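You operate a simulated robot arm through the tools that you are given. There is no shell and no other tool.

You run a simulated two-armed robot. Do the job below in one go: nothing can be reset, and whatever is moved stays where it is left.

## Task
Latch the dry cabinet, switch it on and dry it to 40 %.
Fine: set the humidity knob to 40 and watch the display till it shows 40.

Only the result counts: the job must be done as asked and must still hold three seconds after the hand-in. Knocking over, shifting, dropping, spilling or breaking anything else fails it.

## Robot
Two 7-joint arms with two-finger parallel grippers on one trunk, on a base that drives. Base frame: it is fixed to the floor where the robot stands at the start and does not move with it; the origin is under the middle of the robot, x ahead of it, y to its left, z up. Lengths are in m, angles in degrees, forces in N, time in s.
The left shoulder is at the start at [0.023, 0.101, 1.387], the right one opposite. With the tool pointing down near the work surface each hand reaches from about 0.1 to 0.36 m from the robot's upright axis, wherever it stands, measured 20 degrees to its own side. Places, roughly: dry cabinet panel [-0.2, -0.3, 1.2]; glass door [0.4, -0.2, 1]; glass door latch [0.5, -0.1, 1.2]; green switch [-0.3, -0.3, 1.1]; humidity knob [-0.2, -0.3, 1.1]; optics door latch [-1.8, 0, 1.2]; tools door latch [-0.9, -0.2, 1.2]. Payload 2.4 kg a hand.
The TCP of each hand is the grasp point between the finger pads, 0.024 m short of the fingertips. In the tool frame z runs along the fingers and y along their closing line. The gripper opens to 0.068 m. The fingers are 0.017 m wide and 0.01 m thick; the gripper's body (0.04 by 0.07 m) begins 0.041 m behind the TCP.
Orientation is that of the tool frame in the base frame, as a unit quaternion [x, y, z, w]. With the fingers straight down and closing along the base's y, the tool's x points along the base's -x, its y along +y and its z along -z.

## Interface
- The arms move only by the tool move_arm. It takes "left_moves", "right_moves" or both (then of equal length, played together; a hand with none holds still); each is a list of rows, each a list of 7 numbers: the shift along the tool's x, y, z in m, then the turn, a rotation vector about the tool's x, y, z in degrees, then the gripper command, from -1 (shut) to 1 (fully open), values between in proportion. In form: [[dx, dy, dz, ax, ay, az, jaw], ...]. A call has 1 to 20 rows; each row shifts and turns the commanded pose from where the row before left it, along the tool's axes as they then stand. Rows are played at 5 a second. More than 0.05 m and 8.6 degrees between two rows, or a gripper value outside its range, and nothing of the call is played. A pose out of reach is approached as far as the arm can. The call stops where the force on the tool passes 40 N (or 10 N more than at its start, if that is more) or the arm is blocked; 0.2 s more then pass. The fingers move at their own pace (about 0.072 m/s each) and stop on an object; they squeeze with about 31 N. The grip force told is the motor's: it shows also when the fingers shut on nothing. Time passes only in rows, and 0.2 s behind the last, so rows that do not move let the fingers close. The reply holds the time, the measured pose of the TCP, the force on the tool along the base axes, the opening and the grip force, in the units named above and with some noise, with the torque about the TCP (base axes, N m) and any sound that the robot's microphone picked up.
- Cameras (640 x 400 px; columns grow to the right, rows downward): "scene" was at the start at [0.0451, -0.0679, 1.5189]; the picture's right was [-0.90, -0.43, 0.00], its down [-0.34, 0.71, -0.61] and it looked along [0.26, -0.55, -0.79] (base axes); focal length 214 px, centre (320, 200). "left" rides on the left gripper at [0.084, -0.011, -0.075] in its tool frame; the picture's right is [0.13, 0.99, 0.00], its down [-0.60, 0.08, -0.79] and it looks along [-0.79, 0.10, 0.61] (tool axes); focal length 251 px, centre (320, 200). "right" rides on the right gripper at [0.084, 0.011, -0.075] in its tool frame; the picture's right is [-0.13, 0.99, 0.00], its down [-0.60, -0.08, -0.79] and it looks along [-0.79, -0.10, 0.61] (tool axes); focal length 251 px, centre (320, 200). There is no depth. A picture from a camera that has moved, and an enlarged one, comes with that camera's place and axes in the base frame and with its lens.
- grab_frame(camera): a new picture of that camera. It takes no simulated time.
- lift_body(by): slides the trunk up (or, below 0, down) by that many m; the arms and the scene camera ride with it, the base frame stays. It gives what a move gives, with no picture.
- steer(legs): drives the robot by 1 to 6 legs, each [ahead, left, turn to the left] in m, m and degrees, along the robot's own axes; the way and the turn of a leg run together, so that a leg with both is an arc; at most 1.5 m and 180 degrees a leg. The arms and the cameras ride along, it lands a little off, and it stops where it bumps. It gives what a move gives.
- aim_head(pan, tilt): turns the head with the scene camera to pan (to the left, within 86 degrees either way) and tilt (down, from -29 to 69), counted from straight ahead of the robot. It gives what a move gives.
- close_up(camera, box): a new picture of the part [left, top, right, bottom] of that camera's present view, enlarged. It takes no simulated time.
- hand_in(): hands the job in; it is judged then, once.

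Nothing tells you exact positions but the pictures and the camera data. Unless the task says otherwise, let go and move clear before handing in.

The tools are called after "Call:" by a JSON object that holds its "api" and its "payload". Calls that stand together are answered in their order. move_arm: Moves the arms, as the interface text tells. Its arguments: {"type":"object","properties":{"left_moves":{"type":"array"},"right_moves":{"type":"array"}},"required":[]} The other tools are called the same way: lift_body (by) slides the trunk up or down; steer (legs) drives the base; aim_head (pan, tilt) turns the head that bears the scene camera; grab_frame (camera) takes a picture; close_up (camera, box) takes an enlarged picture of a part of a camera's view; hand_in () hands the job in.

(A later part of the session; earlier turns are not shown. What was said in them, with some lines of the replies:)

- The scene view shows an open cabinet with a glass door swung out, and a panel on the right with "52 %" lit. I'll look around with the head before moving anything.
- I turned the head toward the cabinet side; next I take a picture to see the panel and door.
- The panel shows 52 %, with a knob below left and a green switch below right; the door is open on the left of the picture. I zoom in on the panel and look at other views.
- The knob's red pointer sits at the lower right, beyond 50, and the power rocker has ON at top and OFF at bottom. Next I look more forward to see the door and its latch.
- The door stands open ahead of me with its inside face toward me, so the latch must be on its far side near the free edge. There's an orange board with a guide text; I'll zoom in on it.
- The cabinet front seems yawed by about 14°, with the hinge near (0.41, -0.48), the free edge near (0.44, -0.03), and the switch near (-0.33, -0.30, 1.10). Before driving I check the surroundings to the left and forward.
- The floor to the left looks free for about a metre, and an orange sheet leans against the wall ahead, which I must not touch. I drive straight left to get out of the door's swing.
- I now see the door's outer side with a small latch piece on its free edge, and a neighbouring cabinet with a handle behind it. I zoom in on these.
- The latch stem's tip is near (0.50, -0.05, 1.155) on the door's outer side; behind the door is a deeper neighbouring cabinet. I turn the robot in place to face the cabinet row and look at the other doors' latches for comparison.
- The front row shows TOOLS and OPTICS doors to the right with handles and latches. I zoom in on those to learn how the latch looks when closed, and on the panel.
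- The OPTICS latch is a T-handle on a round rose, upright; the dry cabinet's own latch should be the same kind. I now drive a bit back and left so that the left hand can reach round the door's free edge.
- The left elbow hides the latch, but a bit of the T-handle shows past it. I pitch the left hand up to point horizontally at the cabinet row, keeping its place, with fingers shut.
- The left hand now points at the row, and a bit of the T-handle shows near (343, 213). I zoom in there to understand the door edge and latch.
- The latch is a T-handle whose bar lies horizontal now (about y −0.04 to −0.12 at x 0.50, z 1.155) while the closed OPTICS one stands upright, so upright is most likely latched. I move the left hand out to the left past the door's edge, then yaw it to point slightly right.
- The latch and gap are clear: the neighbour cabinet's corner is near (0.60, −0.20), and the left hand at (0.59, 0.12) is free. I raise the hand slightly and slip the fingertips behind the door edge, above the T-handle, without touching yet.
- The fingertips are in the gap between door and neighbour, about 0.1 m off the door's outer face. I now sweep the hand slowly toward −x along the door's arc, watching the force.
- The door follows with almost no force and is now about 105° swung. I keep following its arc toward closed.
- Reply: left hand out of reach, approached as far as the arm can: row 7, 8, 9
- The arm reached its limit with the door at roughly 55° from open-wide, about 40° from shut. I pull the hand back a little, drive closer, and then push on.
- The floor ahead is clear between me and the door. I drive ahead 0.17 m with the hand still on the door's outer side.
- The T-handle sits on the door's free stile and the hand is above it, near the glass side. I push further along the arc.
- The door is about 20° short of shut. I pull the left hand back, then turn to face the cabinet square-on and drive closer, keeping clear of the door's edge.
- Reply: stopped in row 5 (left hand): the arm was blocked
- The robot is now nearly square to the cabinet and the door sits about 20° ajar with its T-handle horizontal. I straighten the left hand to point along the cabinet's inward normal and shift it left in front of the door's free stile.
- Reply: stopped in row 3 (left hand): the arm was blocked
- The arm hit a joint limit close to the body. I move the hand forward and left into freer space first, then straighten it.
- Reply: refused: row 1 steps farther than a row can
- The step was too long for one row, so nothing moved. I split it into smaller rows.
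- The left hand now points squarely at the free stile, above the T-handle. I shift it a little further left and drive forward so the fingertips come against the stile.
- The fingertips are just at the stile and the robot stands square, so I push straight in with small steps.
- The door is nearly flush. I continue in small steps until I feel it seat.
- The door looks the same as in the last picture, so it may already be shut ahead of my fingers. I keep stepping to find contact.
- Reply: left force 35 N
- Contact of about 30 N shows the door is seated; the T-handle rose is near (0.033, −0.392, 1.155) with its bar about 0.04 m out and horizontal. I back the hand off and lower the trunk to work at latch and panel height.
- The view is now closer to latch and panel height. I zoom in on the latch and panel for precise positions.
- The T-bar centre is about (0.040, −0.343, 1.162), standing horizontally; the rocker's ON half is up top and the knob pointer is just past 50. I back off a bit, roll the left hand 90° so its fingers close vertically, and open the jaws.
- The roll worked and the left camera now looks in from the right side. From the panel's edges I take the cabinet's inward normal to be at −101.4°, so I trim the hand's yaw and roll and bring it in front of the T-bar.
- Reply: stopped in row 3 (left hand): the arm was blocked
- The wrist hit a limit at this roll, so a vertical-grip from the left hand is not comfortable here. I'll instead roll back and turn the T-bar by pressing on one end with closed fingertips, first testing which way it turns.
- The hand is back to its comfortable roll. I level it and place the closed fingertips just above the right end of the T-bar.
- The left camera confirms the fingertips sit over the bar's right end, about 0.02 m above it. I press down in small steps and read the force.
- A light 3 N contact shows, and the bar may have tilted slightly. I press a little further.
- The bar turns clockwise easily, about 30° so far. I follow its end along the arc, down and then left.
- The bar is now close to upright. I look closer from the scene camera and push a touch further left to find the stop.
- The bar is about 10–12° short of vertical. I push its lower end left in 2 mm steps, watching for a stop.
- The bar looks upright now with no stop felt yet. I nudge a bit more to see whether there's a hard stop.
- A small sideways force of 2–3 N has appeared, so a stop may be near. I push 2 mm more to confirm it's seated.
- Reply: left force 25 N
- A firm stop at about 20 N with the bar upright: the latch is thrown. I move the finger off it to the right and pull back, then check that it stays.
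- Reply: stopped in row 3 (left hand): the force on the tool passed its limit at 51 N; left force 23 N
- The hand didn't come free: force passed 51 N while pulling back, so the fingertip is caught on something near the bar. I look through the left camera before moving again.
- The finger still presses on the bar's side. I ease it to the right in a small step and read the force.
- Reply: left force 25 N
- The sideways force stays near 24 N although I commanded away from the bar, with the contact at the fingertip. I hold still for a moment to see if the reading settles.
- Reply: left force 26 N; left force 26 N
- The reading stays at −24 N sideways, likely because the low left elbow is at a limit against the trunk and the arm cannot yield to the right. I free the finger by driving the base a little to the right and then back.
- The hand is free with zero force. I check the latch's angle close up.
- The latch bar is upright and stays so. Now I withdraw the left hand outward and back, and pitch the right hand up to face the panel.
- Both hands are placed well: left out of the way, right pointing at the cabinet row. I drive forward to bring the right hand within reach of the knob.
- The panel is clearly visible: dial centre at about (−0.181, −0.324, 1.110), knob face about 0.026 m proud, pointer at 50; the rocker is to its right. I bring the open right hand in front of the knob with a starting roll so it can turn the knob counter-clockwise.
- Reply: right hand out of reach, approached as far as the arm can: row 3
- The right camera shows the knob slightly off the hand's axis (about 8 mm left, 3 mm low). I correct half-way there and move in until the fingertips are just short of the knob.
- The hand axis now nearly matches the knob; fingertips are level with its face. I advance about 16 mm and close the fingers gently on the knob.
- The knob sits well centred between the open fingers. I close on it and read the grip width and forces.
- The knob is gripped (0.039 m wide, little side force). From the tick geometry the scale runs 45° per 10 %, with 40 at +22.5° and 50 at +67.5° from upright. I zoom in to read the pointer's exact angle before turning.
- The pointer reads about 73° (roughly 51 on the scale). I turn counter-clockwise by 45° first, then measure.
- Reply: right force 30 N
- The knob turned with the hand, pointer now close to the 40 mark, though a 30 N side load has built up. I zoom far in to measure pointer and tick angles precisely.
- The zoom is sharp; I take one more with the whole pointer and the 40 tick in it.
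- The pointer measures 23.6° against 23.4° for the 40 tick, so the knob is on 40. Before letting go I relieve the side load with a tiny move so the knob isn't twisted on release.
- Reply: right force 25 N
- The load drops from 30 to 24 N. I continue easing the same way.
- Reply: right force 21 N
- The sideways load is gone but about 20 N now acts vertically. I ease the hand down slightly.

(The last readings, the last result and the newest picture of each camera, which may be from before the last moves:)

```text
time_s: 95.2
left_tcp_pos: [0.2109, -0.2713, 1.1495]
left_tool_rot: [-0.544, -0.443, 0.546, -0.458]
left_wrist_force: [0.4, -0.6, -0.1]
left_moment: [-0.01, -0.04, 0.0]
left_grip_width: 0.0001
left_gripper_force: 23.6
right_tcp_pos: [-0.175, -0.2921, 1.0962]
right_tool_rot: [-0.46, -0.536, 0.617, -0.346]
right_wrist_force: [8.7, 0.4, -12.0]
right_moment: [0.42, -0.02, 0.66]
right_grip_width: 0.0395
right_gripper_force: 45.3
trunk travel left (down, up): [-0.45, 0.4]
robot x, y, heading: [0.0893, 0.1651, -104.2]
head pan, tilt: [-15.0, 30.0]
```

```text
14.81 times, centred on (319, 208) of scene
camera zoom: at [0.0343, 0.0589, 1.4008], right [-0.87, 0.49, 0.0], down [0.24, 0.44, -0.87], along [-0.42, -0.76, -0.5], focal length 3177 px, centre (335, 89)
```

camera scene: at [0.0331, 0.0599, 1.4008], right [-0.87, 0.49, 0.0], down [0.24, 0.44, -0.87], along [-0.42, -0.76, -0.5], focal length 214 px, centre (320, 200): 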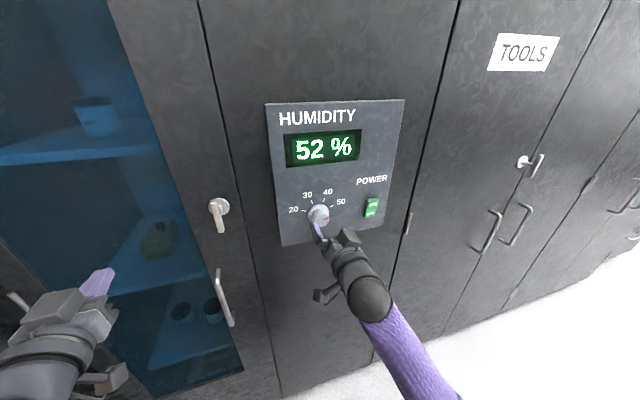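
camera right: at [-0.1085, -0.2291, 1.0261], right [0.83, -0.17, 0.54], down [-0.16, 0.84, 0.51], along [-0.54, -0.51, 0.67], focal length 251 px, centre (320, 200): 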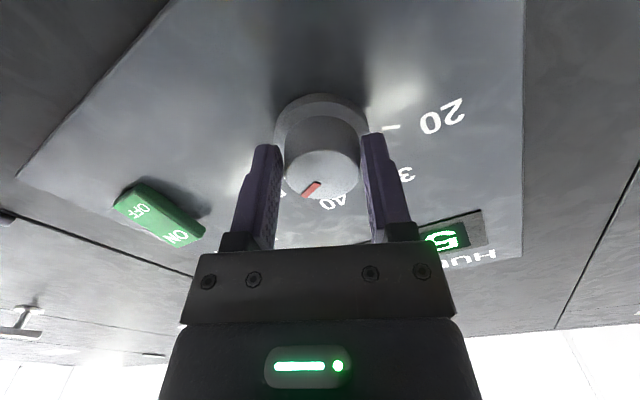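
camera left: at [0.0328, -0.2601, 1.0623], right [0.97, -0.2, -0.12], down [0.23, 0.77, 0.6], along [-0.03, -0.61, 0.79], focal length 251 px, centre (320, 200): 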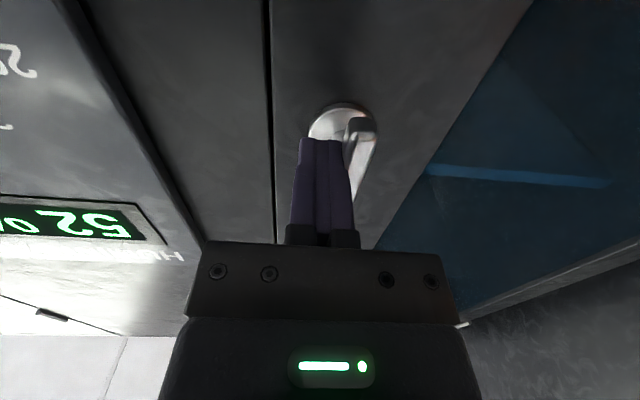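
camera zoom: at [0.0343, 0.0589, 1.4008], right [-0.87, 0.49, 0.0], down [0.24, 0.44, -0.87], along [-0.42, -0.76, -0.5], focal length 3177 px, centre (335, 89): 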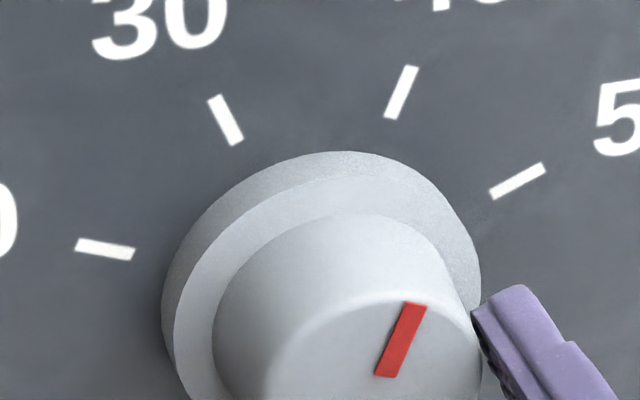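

The pointer hasn't moved, and the load is small. One more small easing, then I open the fingers.

Call:
{"api": "move_arm", "payload": {"right_moves": [[0.0014, 0.0016, 0, 0, 0, 0, -1], [0, 0, 0, 0, 0, 0, -1]]}}

```text
time_s: 95.8
left_tcp_pos: [0.2106, -0.271, 1.1496]
left_tool_rot: [-0.545, -0.441, 0.547, -0.458]
left_wrist_force: [0.7, 0.0, 1.3]
left_moment: [0.02, 0.0, -0.03]
left_grip_width: 0.0
left_gripper_force: 23.2
right_tcp_pos: [-0.1738, -0.2912, 1.0987]
right_tool_rot: [-0.461, -0.535, 0.619, -0.344]
right_wrist_force: [9.2, 1.5, -3.8]
right_moment: [0.07, 0.0, 0.43]
right_grip_width: 0.0392
right_gripper_force: 45.2
trunk travel left (down, up): [-0.45, 0.4]
robot x, y, heading: [0.0815, 0.1625, -104.3]
head pan, tilt: [-15.0, 30.0]
```

The load is down to about 10 N. I open the fingers and then check the pointer again.

Call:
{"api": "move_arm", "payload": {"right_moves": [[0, 0, 0, 0, 0, 0, 0.25], [0, 0, 0, 0, 0, 0, 0.5], [0, 0, 0, 0, 0, 0, 1]]}}

Call:
{"api": "close_up", "payload": {"camera": "scene", "box": [298, 194, 340, 221]}}

Call:
{"api": "grab_frame", "payload": {"camera": "right"}}

```text
time_s: 96.6
left_tcp_pos: [0.2099, -0.2706, 1.1497]
left_tool_rot: [-0.544, -0.442, 0.546, -0.459]
left_wrist_force: [0.1, 0.0, 0.3]
left_moment: [0.0, -0.04, -0.02]
left_grip_width: 0.0
left_gripper_force: 24.0
right_tcp_pos: [-0.1777, -0.2913, 1.0961]
right_tool_rot: [-0.461, -0.537, 0.617, -0.344]
right_wrist_force: [0.2, 1.0, 0.2]
right_moment: [0.01, 0.02, -0.01]
right_grip_width: 0.0681
right_gripper_force: 0.0
trunk travel left (down, up): [-0.45, 0.4]
robot x, y, heading: [0.083, 0.1675, -104.3]
head pan, tilt: [-15.0, 30.0]
```

```text
14.81 times, centred on (319, 208) of scene
camera zoom: at [0.0329, 0.06, 1.4008], right [-0.87, 0.49, 0.0], down [0.24, 0.44, -0.87], along [-0.42, -0.76, -0.5], focal length 3177 px, centre (335, 89)
```

zoom: 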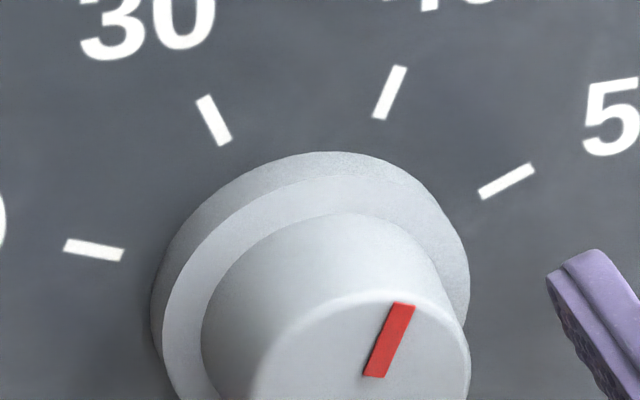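

```text
taken
camera right: at [-0.1791, -0.2145, 1.0139], right [0.96, -0.2, -0.22], down [0.29, 0.75, 0.59], along [0.05, -0.63, 0.77], focal length 251 px, centre (320, 200)
```

right: 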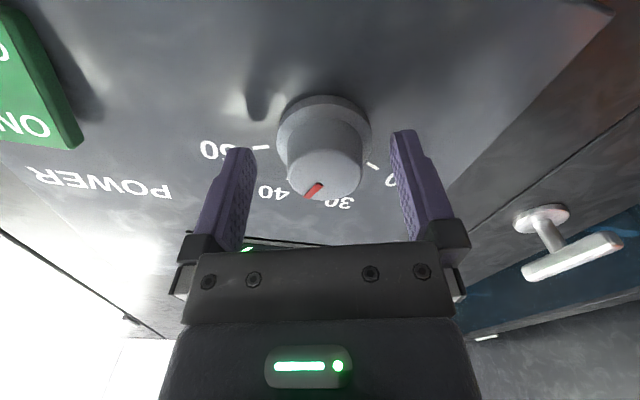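

The pointer stays on the 40 tick (22.0° vs 22.5°). Now I pull back from the knob, close the fingers, and move over in front of the rocker's ON half (about (−0.334, −0.300, 1.103)).

Call:
{"api": "move_arm", "payload": {"right_moves": [[0, 0, -0.035, 0, 0, 0, 1], [0, 0, -0.035, 0, 0, 0, 1], [0, 0, 0, 0, 0, 6.6, 0], [0, 0, 0, 0, 0, 6.6, -1], [0, 0, 0, 0, 0, 6.6, -1], [-0.0014, -0.0302, 0, 0, 0, 0, -1], [-0.0014, -0.0302, 0, 0, 0, 0, -1], [-0.0014, -0.0302, 0, 0, 0, 0, -1], [-0.0014, -0.0302, 0, 0, 0, 0, -1], [-0.0014, -0.0302, 0, 0, 0, 0, -1]]}}

Call:
{"api": "aim_head", "payload": {"pan": -20, "tilt": 30}}

Call:
{"api": "grab_frame", "payload": {"camera": "scene"}}

Call:
{"api": "grab_frame", "payload": {"camera": "right"}}

```text
time_s: 98.8
left_tcp_pos: [0.2098, -0.2699, 1.1491]
left_tool_rot: [-0.545, -0.441, 0.546, -0.458]
left_wrist_force: [0.3, -1.0, 0.0]
left_moment: [0.01, 0.0, 0.02]
left_grip_width: 0.0
left_gripper_force: 23.4
right_tcp_pos: [-0.3094, -0.1924, 1.103]
right_tool_rot: [-0.547, -0.449, 0.548, -0.447]
right_wrist_force: [-0.4, 0.1, 0.5]
right_moment: [-0.03, -0.02, -0.02]
right_grip_width: 0.0
right_gripper_force: 23.4
trunk travel left (down, up): [-0.45, 0.4]
robot x, y, heading: [0.0842, 0.1631, -104.2]
head pan, tilt: [-15.0, 30.0]
```

```text
time_s: 99.5
left_tcp_pos: [0.2089, -0.2711, 1.1497]
left_tool_rot: [-0.544, -0.443, 0.545, -0.459]
left_wrist_force: [0.7, 0.6, 0.1]
left_moment: [-0.01, 0.05, 0.02]
left_grip_width: 0.0
left_gripper_force: 23.6
right_tcp_pos: [-0.3105, -0.1927, 1.1022]
right_tool_rot: [-0.546, -0.449, 0.549, -0.446]
right_wrist_force: [0.5, -0.1, -0.2]
right_moment: [0.02, 0.03, 0.0]
right_grip_width: 0.0
right_gripper_force: 23.5
trunk travel left (down, up): [-0.45, 0.4]
robot x, y, heading: [0.086, 0.161, -104.2]
head pan, tilt: [-20.0, 30.0]
```

```text
taken
camera scene: at [0.0262, 0.0642, 1.4008], right [-0.83, 0.56, 0.0], down [0.28, 0.41, -0.87], along [-0.49, -0.72, -0.5], focal length 214 px, centre (320, 200)
```

scene: 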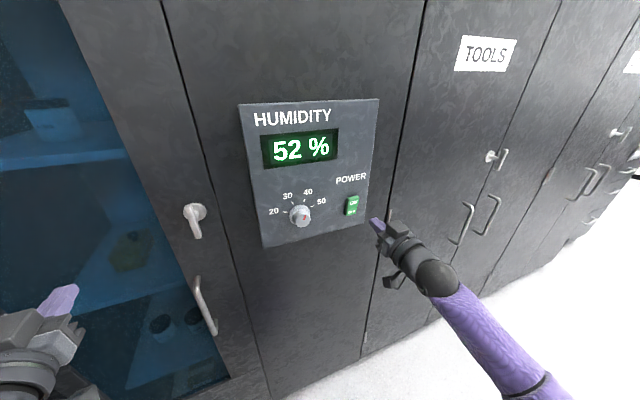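

```text
taken
camera right: at [-0.2839, -0.1219, 1.019], right [0.97, -0.2, 0.12], down [0.08, 0.79, 0.6], along [-0.22, -0.58, 0.79], focal length 251 px, centre (320, 200)
```

right: 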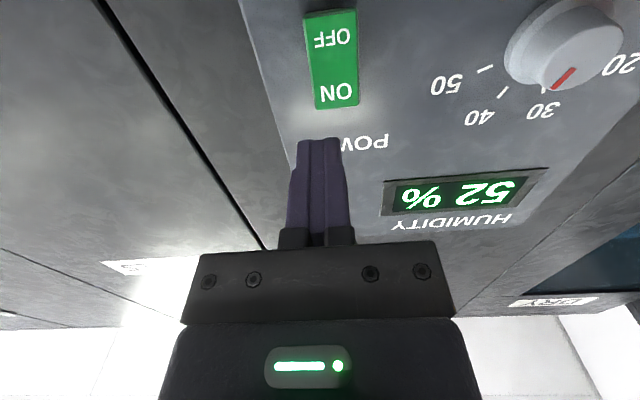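

The right camera shows the rocker just left of and above the finger axis (about 11 mm left, 12–14 mm up). I shift accordingly and approach to about 14 mm from the ON half.

Call:
{"api": "move_arm", "payload": {"right_moves": [[-0.0145, 0.011, 0, 0, 0, 0, -1], [0, 0, 0.0275, 0, 0, 0, -1], [0, 0, 0.0275, 0, 0, 0, -1]]}}

Call:
{"api": "grab_frame", "payload": {"camera": "right"}}

Call:
{"api": "close_up", "payload": {"camera": "scene", "box": [310, 170, 400, 240]}}

```text
time_s: 100.2
left_tcp_pos: [0.2102, -0.2705, 1.1487]
left_tool_rot: [-0.544, -0.443, 0.545, -0.459]
left_wrist_force: [-0.7, -0.6, -0.7]
left_moment: [-0.01, -0.04, 0.01]
left_grip_width: 0.0001
left_gripper_force: 24.0
right_tcp_pos: [-0.309, -0.2509, 1.1182]
right_tool_rot: [-0.546, -0.449, 0.549, -0.446]
right_wrist_force: [-0.2, 0.9, 0.1]
right_moment: [0.02, 0.03, 0.02]
right_grip_width: 0.0
right_gripper_force: 23.6
trunk travel left (down, up): [-0.45, 0.4]
robot x, y, heading: [0.0817, 0.1624, -104.3]
head pan, tilt: [-20.0, 30.0]
```

```text
taken
camera right: at [-0.283, -0.1793, 1.0344], right [0.97, -0.2, 0.12], down [0.08, 0.79, 0.6], along [-0.22, -0.58, 0.79], focal length 251 px, centre (320, 200)
```

right: 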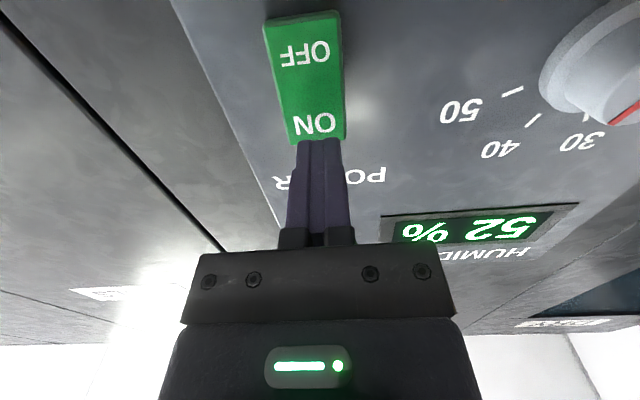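

```text
5.71 times, centred on (355, 205) of scene
camera zoom: at [0.0262, 0.0638, 1.4008], right [-0.83, 0.56, 0.0], down [0.28, 0.41, -0.87], along [-0.49, -0.72, -0.5], focal length 1226 px, centre (120, 171)
```

zoom: 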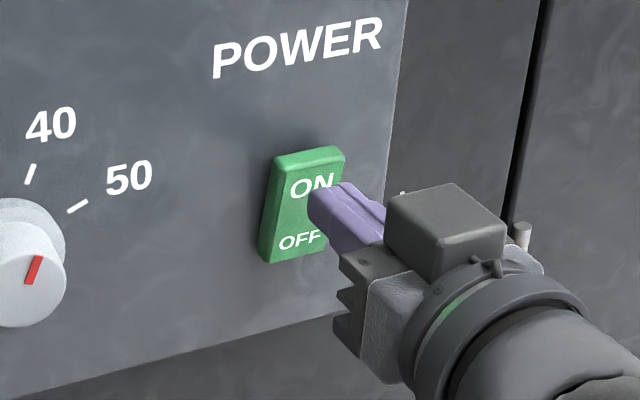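

The fingertips are lined up with the upper ON half. I press in with 3 mm steps and watch the force.

Call:
{"api": "move_arm", "payload": {"right_moves": [[0, 0, 0.006, 0, 0, 0, -1], [0, 0, 0.004, 0, 0, 0, -1], [0, 0, 0.003, 0, 0, 0, -1], [0, 0, 0.003, 0, 0, 0, -1]]}}

Call:
{"api": "close_up", "payload": {"camera": "scene", "box": [310, 170, 400, 240]}}

```text
time_s: 101.2
left_tcp_pos: [0.2097, -0.2698, 1.1486]
left_tool_rot: [-0.545, -0.441, 0.546, -0.459]
left_wrist_force: [-0.4, -0.1, 0.5]
left_moment: [-0.01, 0.01, 0.01]
left_grip_width: 0.0003
left_gripper_force: 23.7
right_tcp_pos: [-0.3114, -0.264, 1.1157]
right_tool_rot: [-0.546, -0.448, 0.549, -0.446]
right_wrist_force: [-0.3, 0.6, 0.2]
right_moment: [0.02, 0.01, -0.02]
right_grip_width: 0.0
right_gripper_force: 23.4
trunk travel left (down, up): [-0.45, 0.4]
robot x, y, heading: [0.0847, 0.1653, -104.2]
head pan, tilt: [-20.0, 30.0]
```

```text
5.71 times, centred on (355, 205) of scene
camera zoom: at [0.0263, 0.0643, 1.4008], right [-0.83, 0.56, 0.0], down [0.28, 0.41, -0.87], along [-0.49, -0.72, -0.5], focal length 1226 px, centre (120, 171)
```

zoom: 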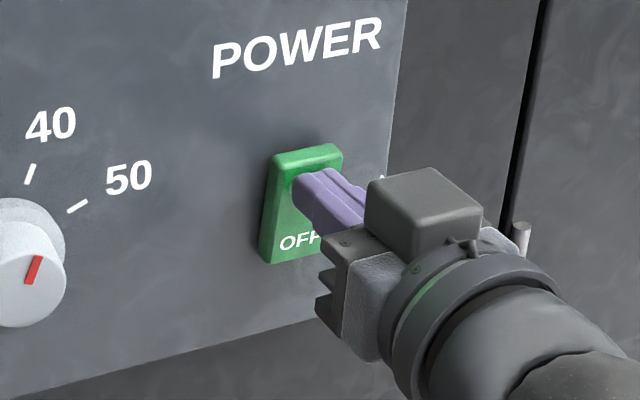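

The tip is nearly on the ON half with no force yet. I continue pressing.

Call:
{"api": "move_arm", "payload": {"right_moves": [[0, 0, 0.003, 0, 0, 0, -1], [0, 0, 0.003, 0, 0, 0, -1], [0, 0, 0.003, 0, 0, 0, -1]]}}

Call:
{"api": "close_up", "payload": {"camera": "scene", "box": [310, 170, 400, 240]}}

```text
time_s: 102.0
left_tcp_pos: [0.2103, -0.2678, 1.1497]
left_tool_rot: [-0.544, -0.442, 0.546, -0.459]
left_wrist_force: [-0.6, 0.3, 0.1]
left_moment: [0.0, 0.01, -0.01]
left_grip_width: 0.0
left_gripper_force: 23.2
right_tcp_pos: [-0.3135, -0.2689, 1.1168]
right_tool_rot: [-0.547, -0.448, 0.549, -0.446]
right_wrist_force: [5.5, 18.7, -3.8]
right_moment: [0.3, -0.07, 0.08]
right_grip_width: 0.0002
right_gripper_force: 24.1
trunk travel left (down, up): [-0.45, 0.4]
robot x, y, heading: [0.0795, 0.1643, -104.3]
head pan, tilt: [-20.0, 30.0]
```

```text
5.71 times, centred on (355, 205) of scene
camera zoom: at [0.0269, 0.0674, 1.401], right [-0.83, 0.56, 0.0], down [0.28, 0.41, -0.87], along [-0.49, -0.72, -0.5], focal length 1226 px, centre (120, 171)
```

zoom: 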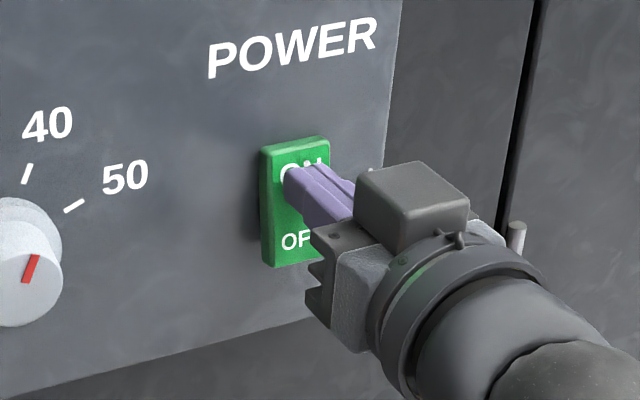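

The rocker has tipped: its ON half is in and it looks brighter. I back off and check the switch and display.

Call:
{"api": "move_arm", "payload": {"right_moves": [[0, 0, -0.01, 0, 0, 0, -1], [0, 0, -0.03, 0, 0, 0, -1], [0, 0, -0.04, 0, 0, 0, -1]]}}

Call:
{"api": "grab_frame", "payload": {"camera": "scene"}}

Call:
{"api": "close_up", "payload": {"camera": "scene", "box": [230, 90, 400, 250]}}

```text
time_s: 102.8
left_tcp_pos: [0.2107, -0.2706, 1.1482]
left_tool_rot: [-0.544, -0.442, 0.545, -0.46]
left_wrist_force: [-0.2, 0.3, -0.5]
left_moment: [-0.01, 0.01, 0.01]
left_grip_width: 0.0
left_gripper_force: 23.6
right_tcp_pos: [-0.2983, -0.196, 1.1163]
right_tool_rot: [-0.546, -0.449, 0.549, -0.446]
right_wrist_force: [0.4, 0.3, -0.5]
right_moment: [0.0, 0.02, 0.01]
right_grip_width: 0.0002
right_gripper_force: 23.5
trunk travel left (down, up): [-0.45, 0.4]
robot x, y, heading: [0.0835, 0.1638, -104.0]
head pan, tilt: [-20.0, 30.0]
```

```text
taken
camera scene: at [0.0263, 0.0645, 1.4009], right [-0.83, 0.56, 0.0], down [0.28, 0.41, -0.87], along [-0.49, -0.72, -0.5], focal length 214 px, centre (320, 200)
```

scene: 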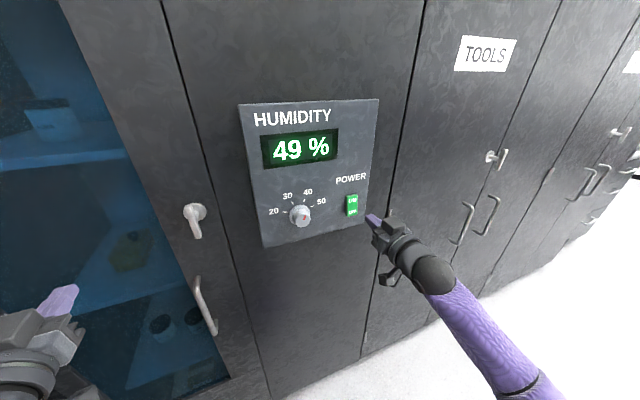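

```text
2.50 times, centred on (315, 170) of scene
camera zoom: at [0.0263, 0.0645, 1.4009], right [-0.83, 0.56, 0.0], down [0.28, 0.41, -0.87], along [-0.49, -0.72, -0.5], focal length 536 px, centre (332, 275)
```

zoom: 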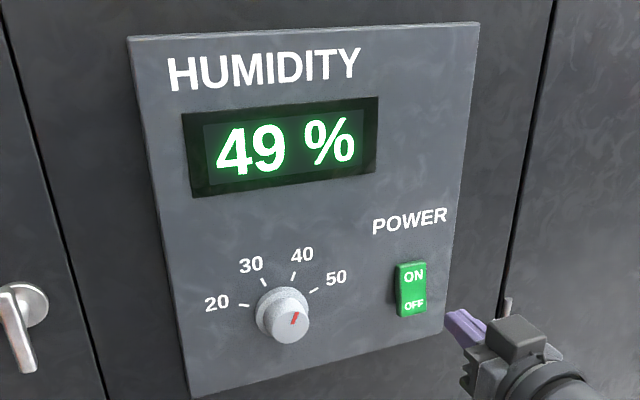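

The display is dropping: 49 %. I draw the right hand a bit further back and wait, watching the display.

Call:
{"api": "move_arm", "payload": {"right_moves": [[0, 0, -0.03, 0, 0, 0, -1], [0, 0, 0, 0, 0, 0, -1], [0, 0, 0, 0, 0, 0, -1], [0, 0, 0, 0, 0, 0, -1], [0, 0, 0, 0, 0, 0, -1], [0, 0, 0, 0, 0, 0, -1], [0, 0, 0, 0, 0, 0, -1], [0, 0, 0, 0, 0, 0, -1], [0, 0, 0, 0, 0, 0, -1], [0, 0, 0, 0, 0, 0, -1]]}}

Call:
{"api": "close_up", "payload": {"camera": "scene", "box": [230, 90, 400, 250]}}

```text
time_s: 105.0
left_tcp_pos: [0.2098, -0.2694, 1.1484]
left_tool_rot: [-0.545, -0.442, 0.546, -0.458]
left_wrist_force: [0.0, 0.1, -0.4]
left_moment: [0.01, 0.03, -0.03]
left_grip_width: 0.0
left_gripper_force: 23.9
right_tcp_pos: [-0.2916, -0.1687, 1.1158]
right_tool_rot: [-0.546, -0.449, 0.549, -0.446]
right_wrist_force: [-0.1, 0.7, -0.5]
right_moment: [0.0, 0.01, 0.0]
right_grip_width: 0.0
right_gripper_force: 23.3
trunk travel left (down, up): [-0.45, 0.4]
robot x, y, heading: [0.0775, 0.1661, -104.1]
head pan, tilt: [-20.0, 30.0]
```

```text
2.50 times, centred on (315, 170) of scene
camera zoom: at [0.0262, 0.0642, 1.4008], right [-0.83, 0.56, 0.0], down [0.28, 0.41, -0.87], along [-0.49, -0.72, -0.5], focal length 536 px, centre (332, 275)
```

zoom: 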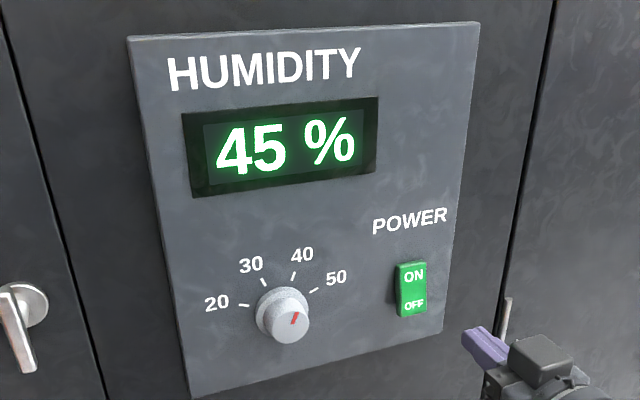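

It is at 45 % and falling steadily. I wait some more.

Call:
{"api": "move_arm", "payload": {"right_moves": [[0, 0, 0, 0, 0, 0, -1], [0, 0, 0, 0, 0, 0, -1], [0, 0, 0, 0, 0, 0, -1], [0, 0, 0, 0, 0, 0, -1], [0, 0, 0, 0, 0, 0, -1], [0, 0, 0, 0, 0, 0, -1], [0, 0, 0, 0, 0, 0, -1], [0, 0, 0, 0, 0, 0, -1], [0, 0, 0, 0, 0, 0, -1], [0, 0, 0, 0, 0, 0, -1], [0, 0, 0, 0, 0, 0, -1], [0, 0, 0, 0, 0, 0, -1], [0, 0, 0, 0, 0, 0, -1]]}}

Call:
{"api": "close_up", "payload": {"camera": "scene", "box": [230, 90, 400, 250]}}

```text
time_s: 107.8
left_tcp_pos: [0.2103, -0.2693, 1.1495]
left_tool_rot: [-0.544, -0.441, 0.546, -0.459]
left_wrist_force: [0.2, 0.2, 0.1]
left_moment: [0.0, 0.05, 0.01]
left_grip_width: 0.0
left_gripper_force: 24.0
right_tcp_pos: [-0.2912, -0.1679, 1.1159]
right_tool_rot: [-0.547, -0.448, 0.549, -0.446]
right_wrist_force: [0.8, -0.1, -0.5]
right_moment: [-0.01, -0.01, 0.03]
right_grip_width: 0.0
right_gripper_force: 23.9
trunk travel left (down, up): [-0.45, 0.4]
robot x, y, heading: [0.0836, 0.1614, -104.4]
head pan, tilt: [-20.0, 30.0]
```

```text
2.50 times, centred on (315, 170) of scene
camera zoom: at [0.0263, 0.0642, 1.4008], right [-0.83, 0.56, 0.0], down [0.28, 0.41, -0.87], along [-0.49, -0.72, -0.5], focal length 536 px, centre (332, 275)
```

zoom: 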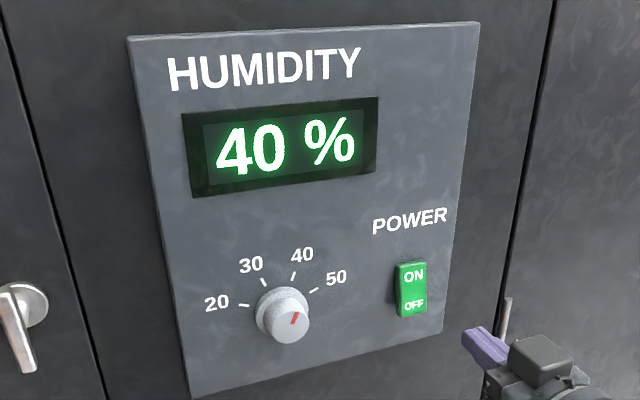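

The display shows 40 %. I wait a few more seconds to be sure it holds there, and check the latch.

Call:
{"api": "move_arm", "payload": {"right_moves": [[0, 0, 0, 0, 0, 0, -1], [0, 0, 0, 0, 0, 0, -1], [0, 0, 0, 0, 0, 0, -1], [0, 0, 0, 0, 0, 0, -1], [0, 0, 0, 0, 0, 0, -1], [0, 0, 0, 0, 0, 0, -1], [0, 0, 0, 0, 0, 0, -1], [0, 0, 0, 0, 0, 0, -1], [0, 0, 0, 0, 0, 0, -1], [0, 0, 0, 0, 0, 0, -1], [0, 0, 0, 0, 0, 0, -1], [0, 0, 0, 0, 0, 0, -1], [0, 0, 0, 0, 0, 0, -1], [0, 0, 0, 0, 0, 0, -1], [0, 0, 0, 0, 0, 0, -1], [0, 0, 0, 0, 0, 0, -1], [0, 0, 0, 0, 0, 0, -1], [0, 0, 0, 0, 0, 0, -1], [0, 0, 0, 0, 0, 0, -1], [0, 0, 0, 0, 0, 0, -1]]}}

Call:
{"api": "close_up", "payload": {"camera": "scene", "box": [230, 90, 400, 250]}}

Call:
{"api": "close_up", "payload": {"camera": "scene", "box": [150, 170, 250, 250]}}

Call:
{"api": "grab_frame", "payload": {"camera": "scene"}}

```text
time_s: 112.0
left_tcp_pos: [0.2098, -0.2699, 1.1491]
left_tool_rot: [-0.544, -0.442, 0.546, -0.459]
left_wrist_force: [-0.6, -0.4, -0.6]
left_moment: [0.0, 0.02, -0.01]
left_grip_width: 0.0003
left_gripper_force: 23.8
right_tcp_pos: [-0.2917, -0.1682, 1.1151]
right_tool_rot: [-0.546, -0.449, 0.549, -0.446]
right_wrist_force: [1.1, -0.2, 0.4]
right_moment: [0.0, 0.01, 0.0]
right_grip_width: 0.0002
right_gripper_force: 23.3
trunk travel left (down, up): [-0.45, 0.4]
robot x, y, heading: [0.083, 0.1649, -104.3]
head pan, tilt: [-20.0, 30.0]
```

```text
2.50 times, centred on (315, 170) of scene
camera zoom: at [0.0263, 0.0642, 1.4008], right [-0.83, 0.56, 0.0], down [0.28, 0.41, -0.87], along [-0.49, -0.72, -0.5], focal length 536 px, centre (332, 275)
```

zoom: 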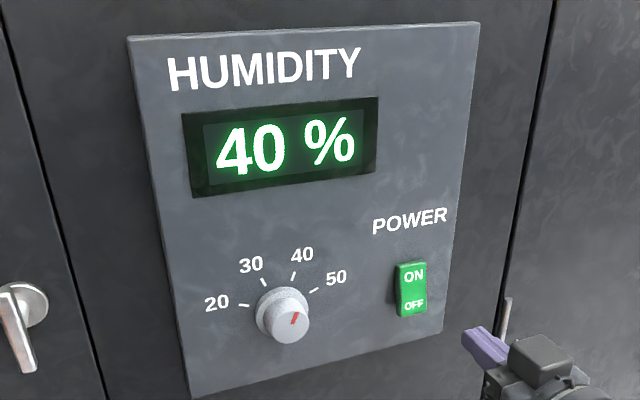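

```text
5.00 times, centred on (200, 210) of scene
camera zoom: at [0.0263, 0.0642, 1.4008], right [-0.83, 0.56, 0.0], down [0.28, 0.41, -0.87], along [-0.49, -0.72, -0.5], focal length 1072 px, centre (920, 150)
```

zoom: 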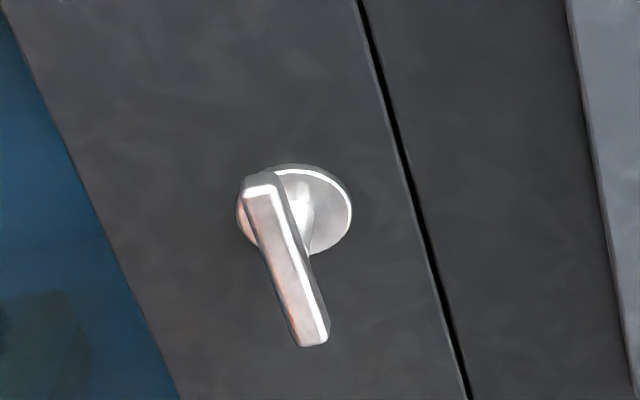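

```text
taken
camera scene: at [0.0263, 0.0642, 1.4008], right [-0.83, 0.56, 0.0], down [0.28, 0.41, -0.87], along [-0.49, -0.72, -0.5], focal length 214 px, centre (320, 200)
```

scene: 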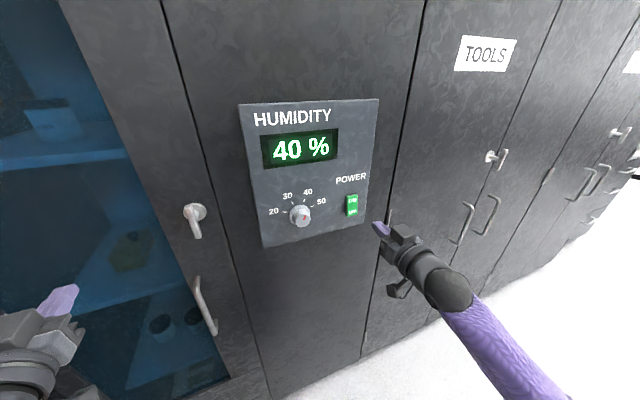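

The display holds at 40 %, the switch is ON, the knob is on 40 and the T-latch stands upright. I back the robot away from the cabinet and take a last look.

Call:
{"api": "steer", "payload": {"legs": [[-0.2, 0, 0]]}}

Call:
{"api": "aim_head", "payload": {"pan": -5, "tilt": 25}}

Call:
{"api": "grab_frame", "payload": {"camera": "scene"}}

Call:
{"api": "close_up", "payload": {"camera": "scene", "box": [230, 100, 430, 230]}}

```text
time_s: 113.7
left_tcp_pos: [0.2584, -0.0762, 1.1494]
left_tool_rot: [-0.544, -0.442, 0.546, -0.459]
left_wrist_force: [-0.6, 0.7, 0.5]
left_moment: [-0.01, 0.0, 0.0]
left_grip_width: 0.0
left_gripper_force: 23.3
right_tcp_pos: [-0.2404, 0.0263, 1.1152]
right_tool_rot: [-0.546, -0.448, 0.549, -0.446]
right_wrist_force: [-0.6, 0.1, -0.1]
right_moment: [-0.02, 0.0, 0.03]
right_grip_width: 0.0
right_gripper_force: 23.7
trunk travel left (down, up): [-0.45, 0.4]
robot x, y, heading: [0.1317, 0.3553, -103.8]
head pan, tilt: [-20.0, 30.0]
```

```text
time_s: 114.4
left_tcp_pos: [0.258, -0.0763, 1.1495]
left_tool_rot: [-0.544, -0.442, 0.546, -0.459]
left_wrist_force: [0.1, 0.5, 0.0]
left_moment: [0.02, 0.01, -0.01]
left_grip_width: 0.0
left_gripper_force: 23.7
right_tcp_pos: [-0.2419, 0.0251, 1.1158]
right_tool_rot: [-0.547, -0.448, 0.549, -0.446]
right_wrist_force: [-0.4, -0.7, 0.0]
right_moment: [0.01, 0.0, 0.01]
right_grip_width: 0.0
right_gripper_force: 23.7
trunk travel left (down, up): [-0.45, 0.4]
robot x, y, heading: [0.1335, 0.3588, -104.0]
head pan, tilt: [-5.0, 25.0]
```

```text
taken
camera scene: at [0.0958, 0.2458, 1.4088], right [-0.94, 0.33, 0.0], down [0.14, 0.4, -0.91], along [-0.3, -0.86, -0.42], focal length 214 px, centre (320, 200)
```

scene: 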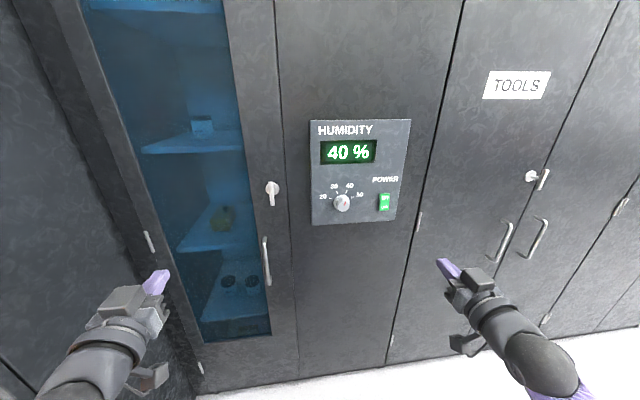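

```text
3.08 times, centred on (330, 165) of scene
camera zoom: at [0.0958, 0.2458, 1.4088], right [-0.94, 0.33, 0.0], down [0.14, 0.4, -0.91], along [-0.3, -0.86, -0.42], focal length 660 px, centre (289, 308)
```

zoom: 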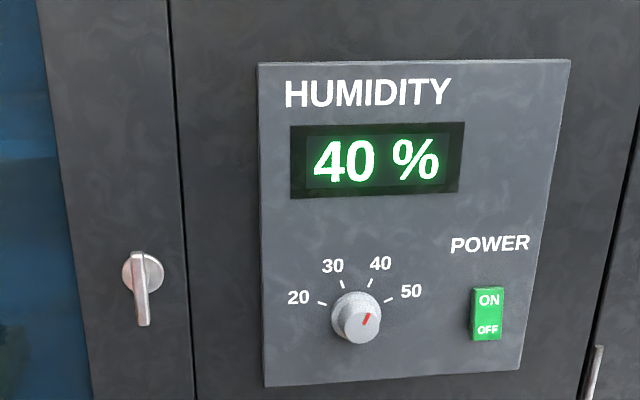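

The door is shut with its T-latch upright, the power is on, the knob is at 40, and the display holds 40 %. Both hands are clear, so I hand in.

Call:
{"api": "hand_in", "payload": {}}

```text
The job is handed in.
```

The dry cabinet is shut and latched, switched on, and its display reads 40 %. I handed the job in with the robot backed about 0.2 m away and both hands clear.

- **Latch:** I pushed the door shut until it seated, then turned its T-handle upright until it met a firm stop. It still stood upright in the last picture. I did not pull on the door to test the latch.
- **Knob:** the pointer is within about half a degree of the 40 mark, and I set it before switching on.
- **Drying:** the display fell from 52 % to 40 %, and still read 40 % in the last picture, more than 6 seconds after it first got there.

While freeing my finger from the T-handle, the pull passed the force limit at about 51 N, so I moved the base to release it. The latch did not shift, and I saw nothing else knocked or moved.
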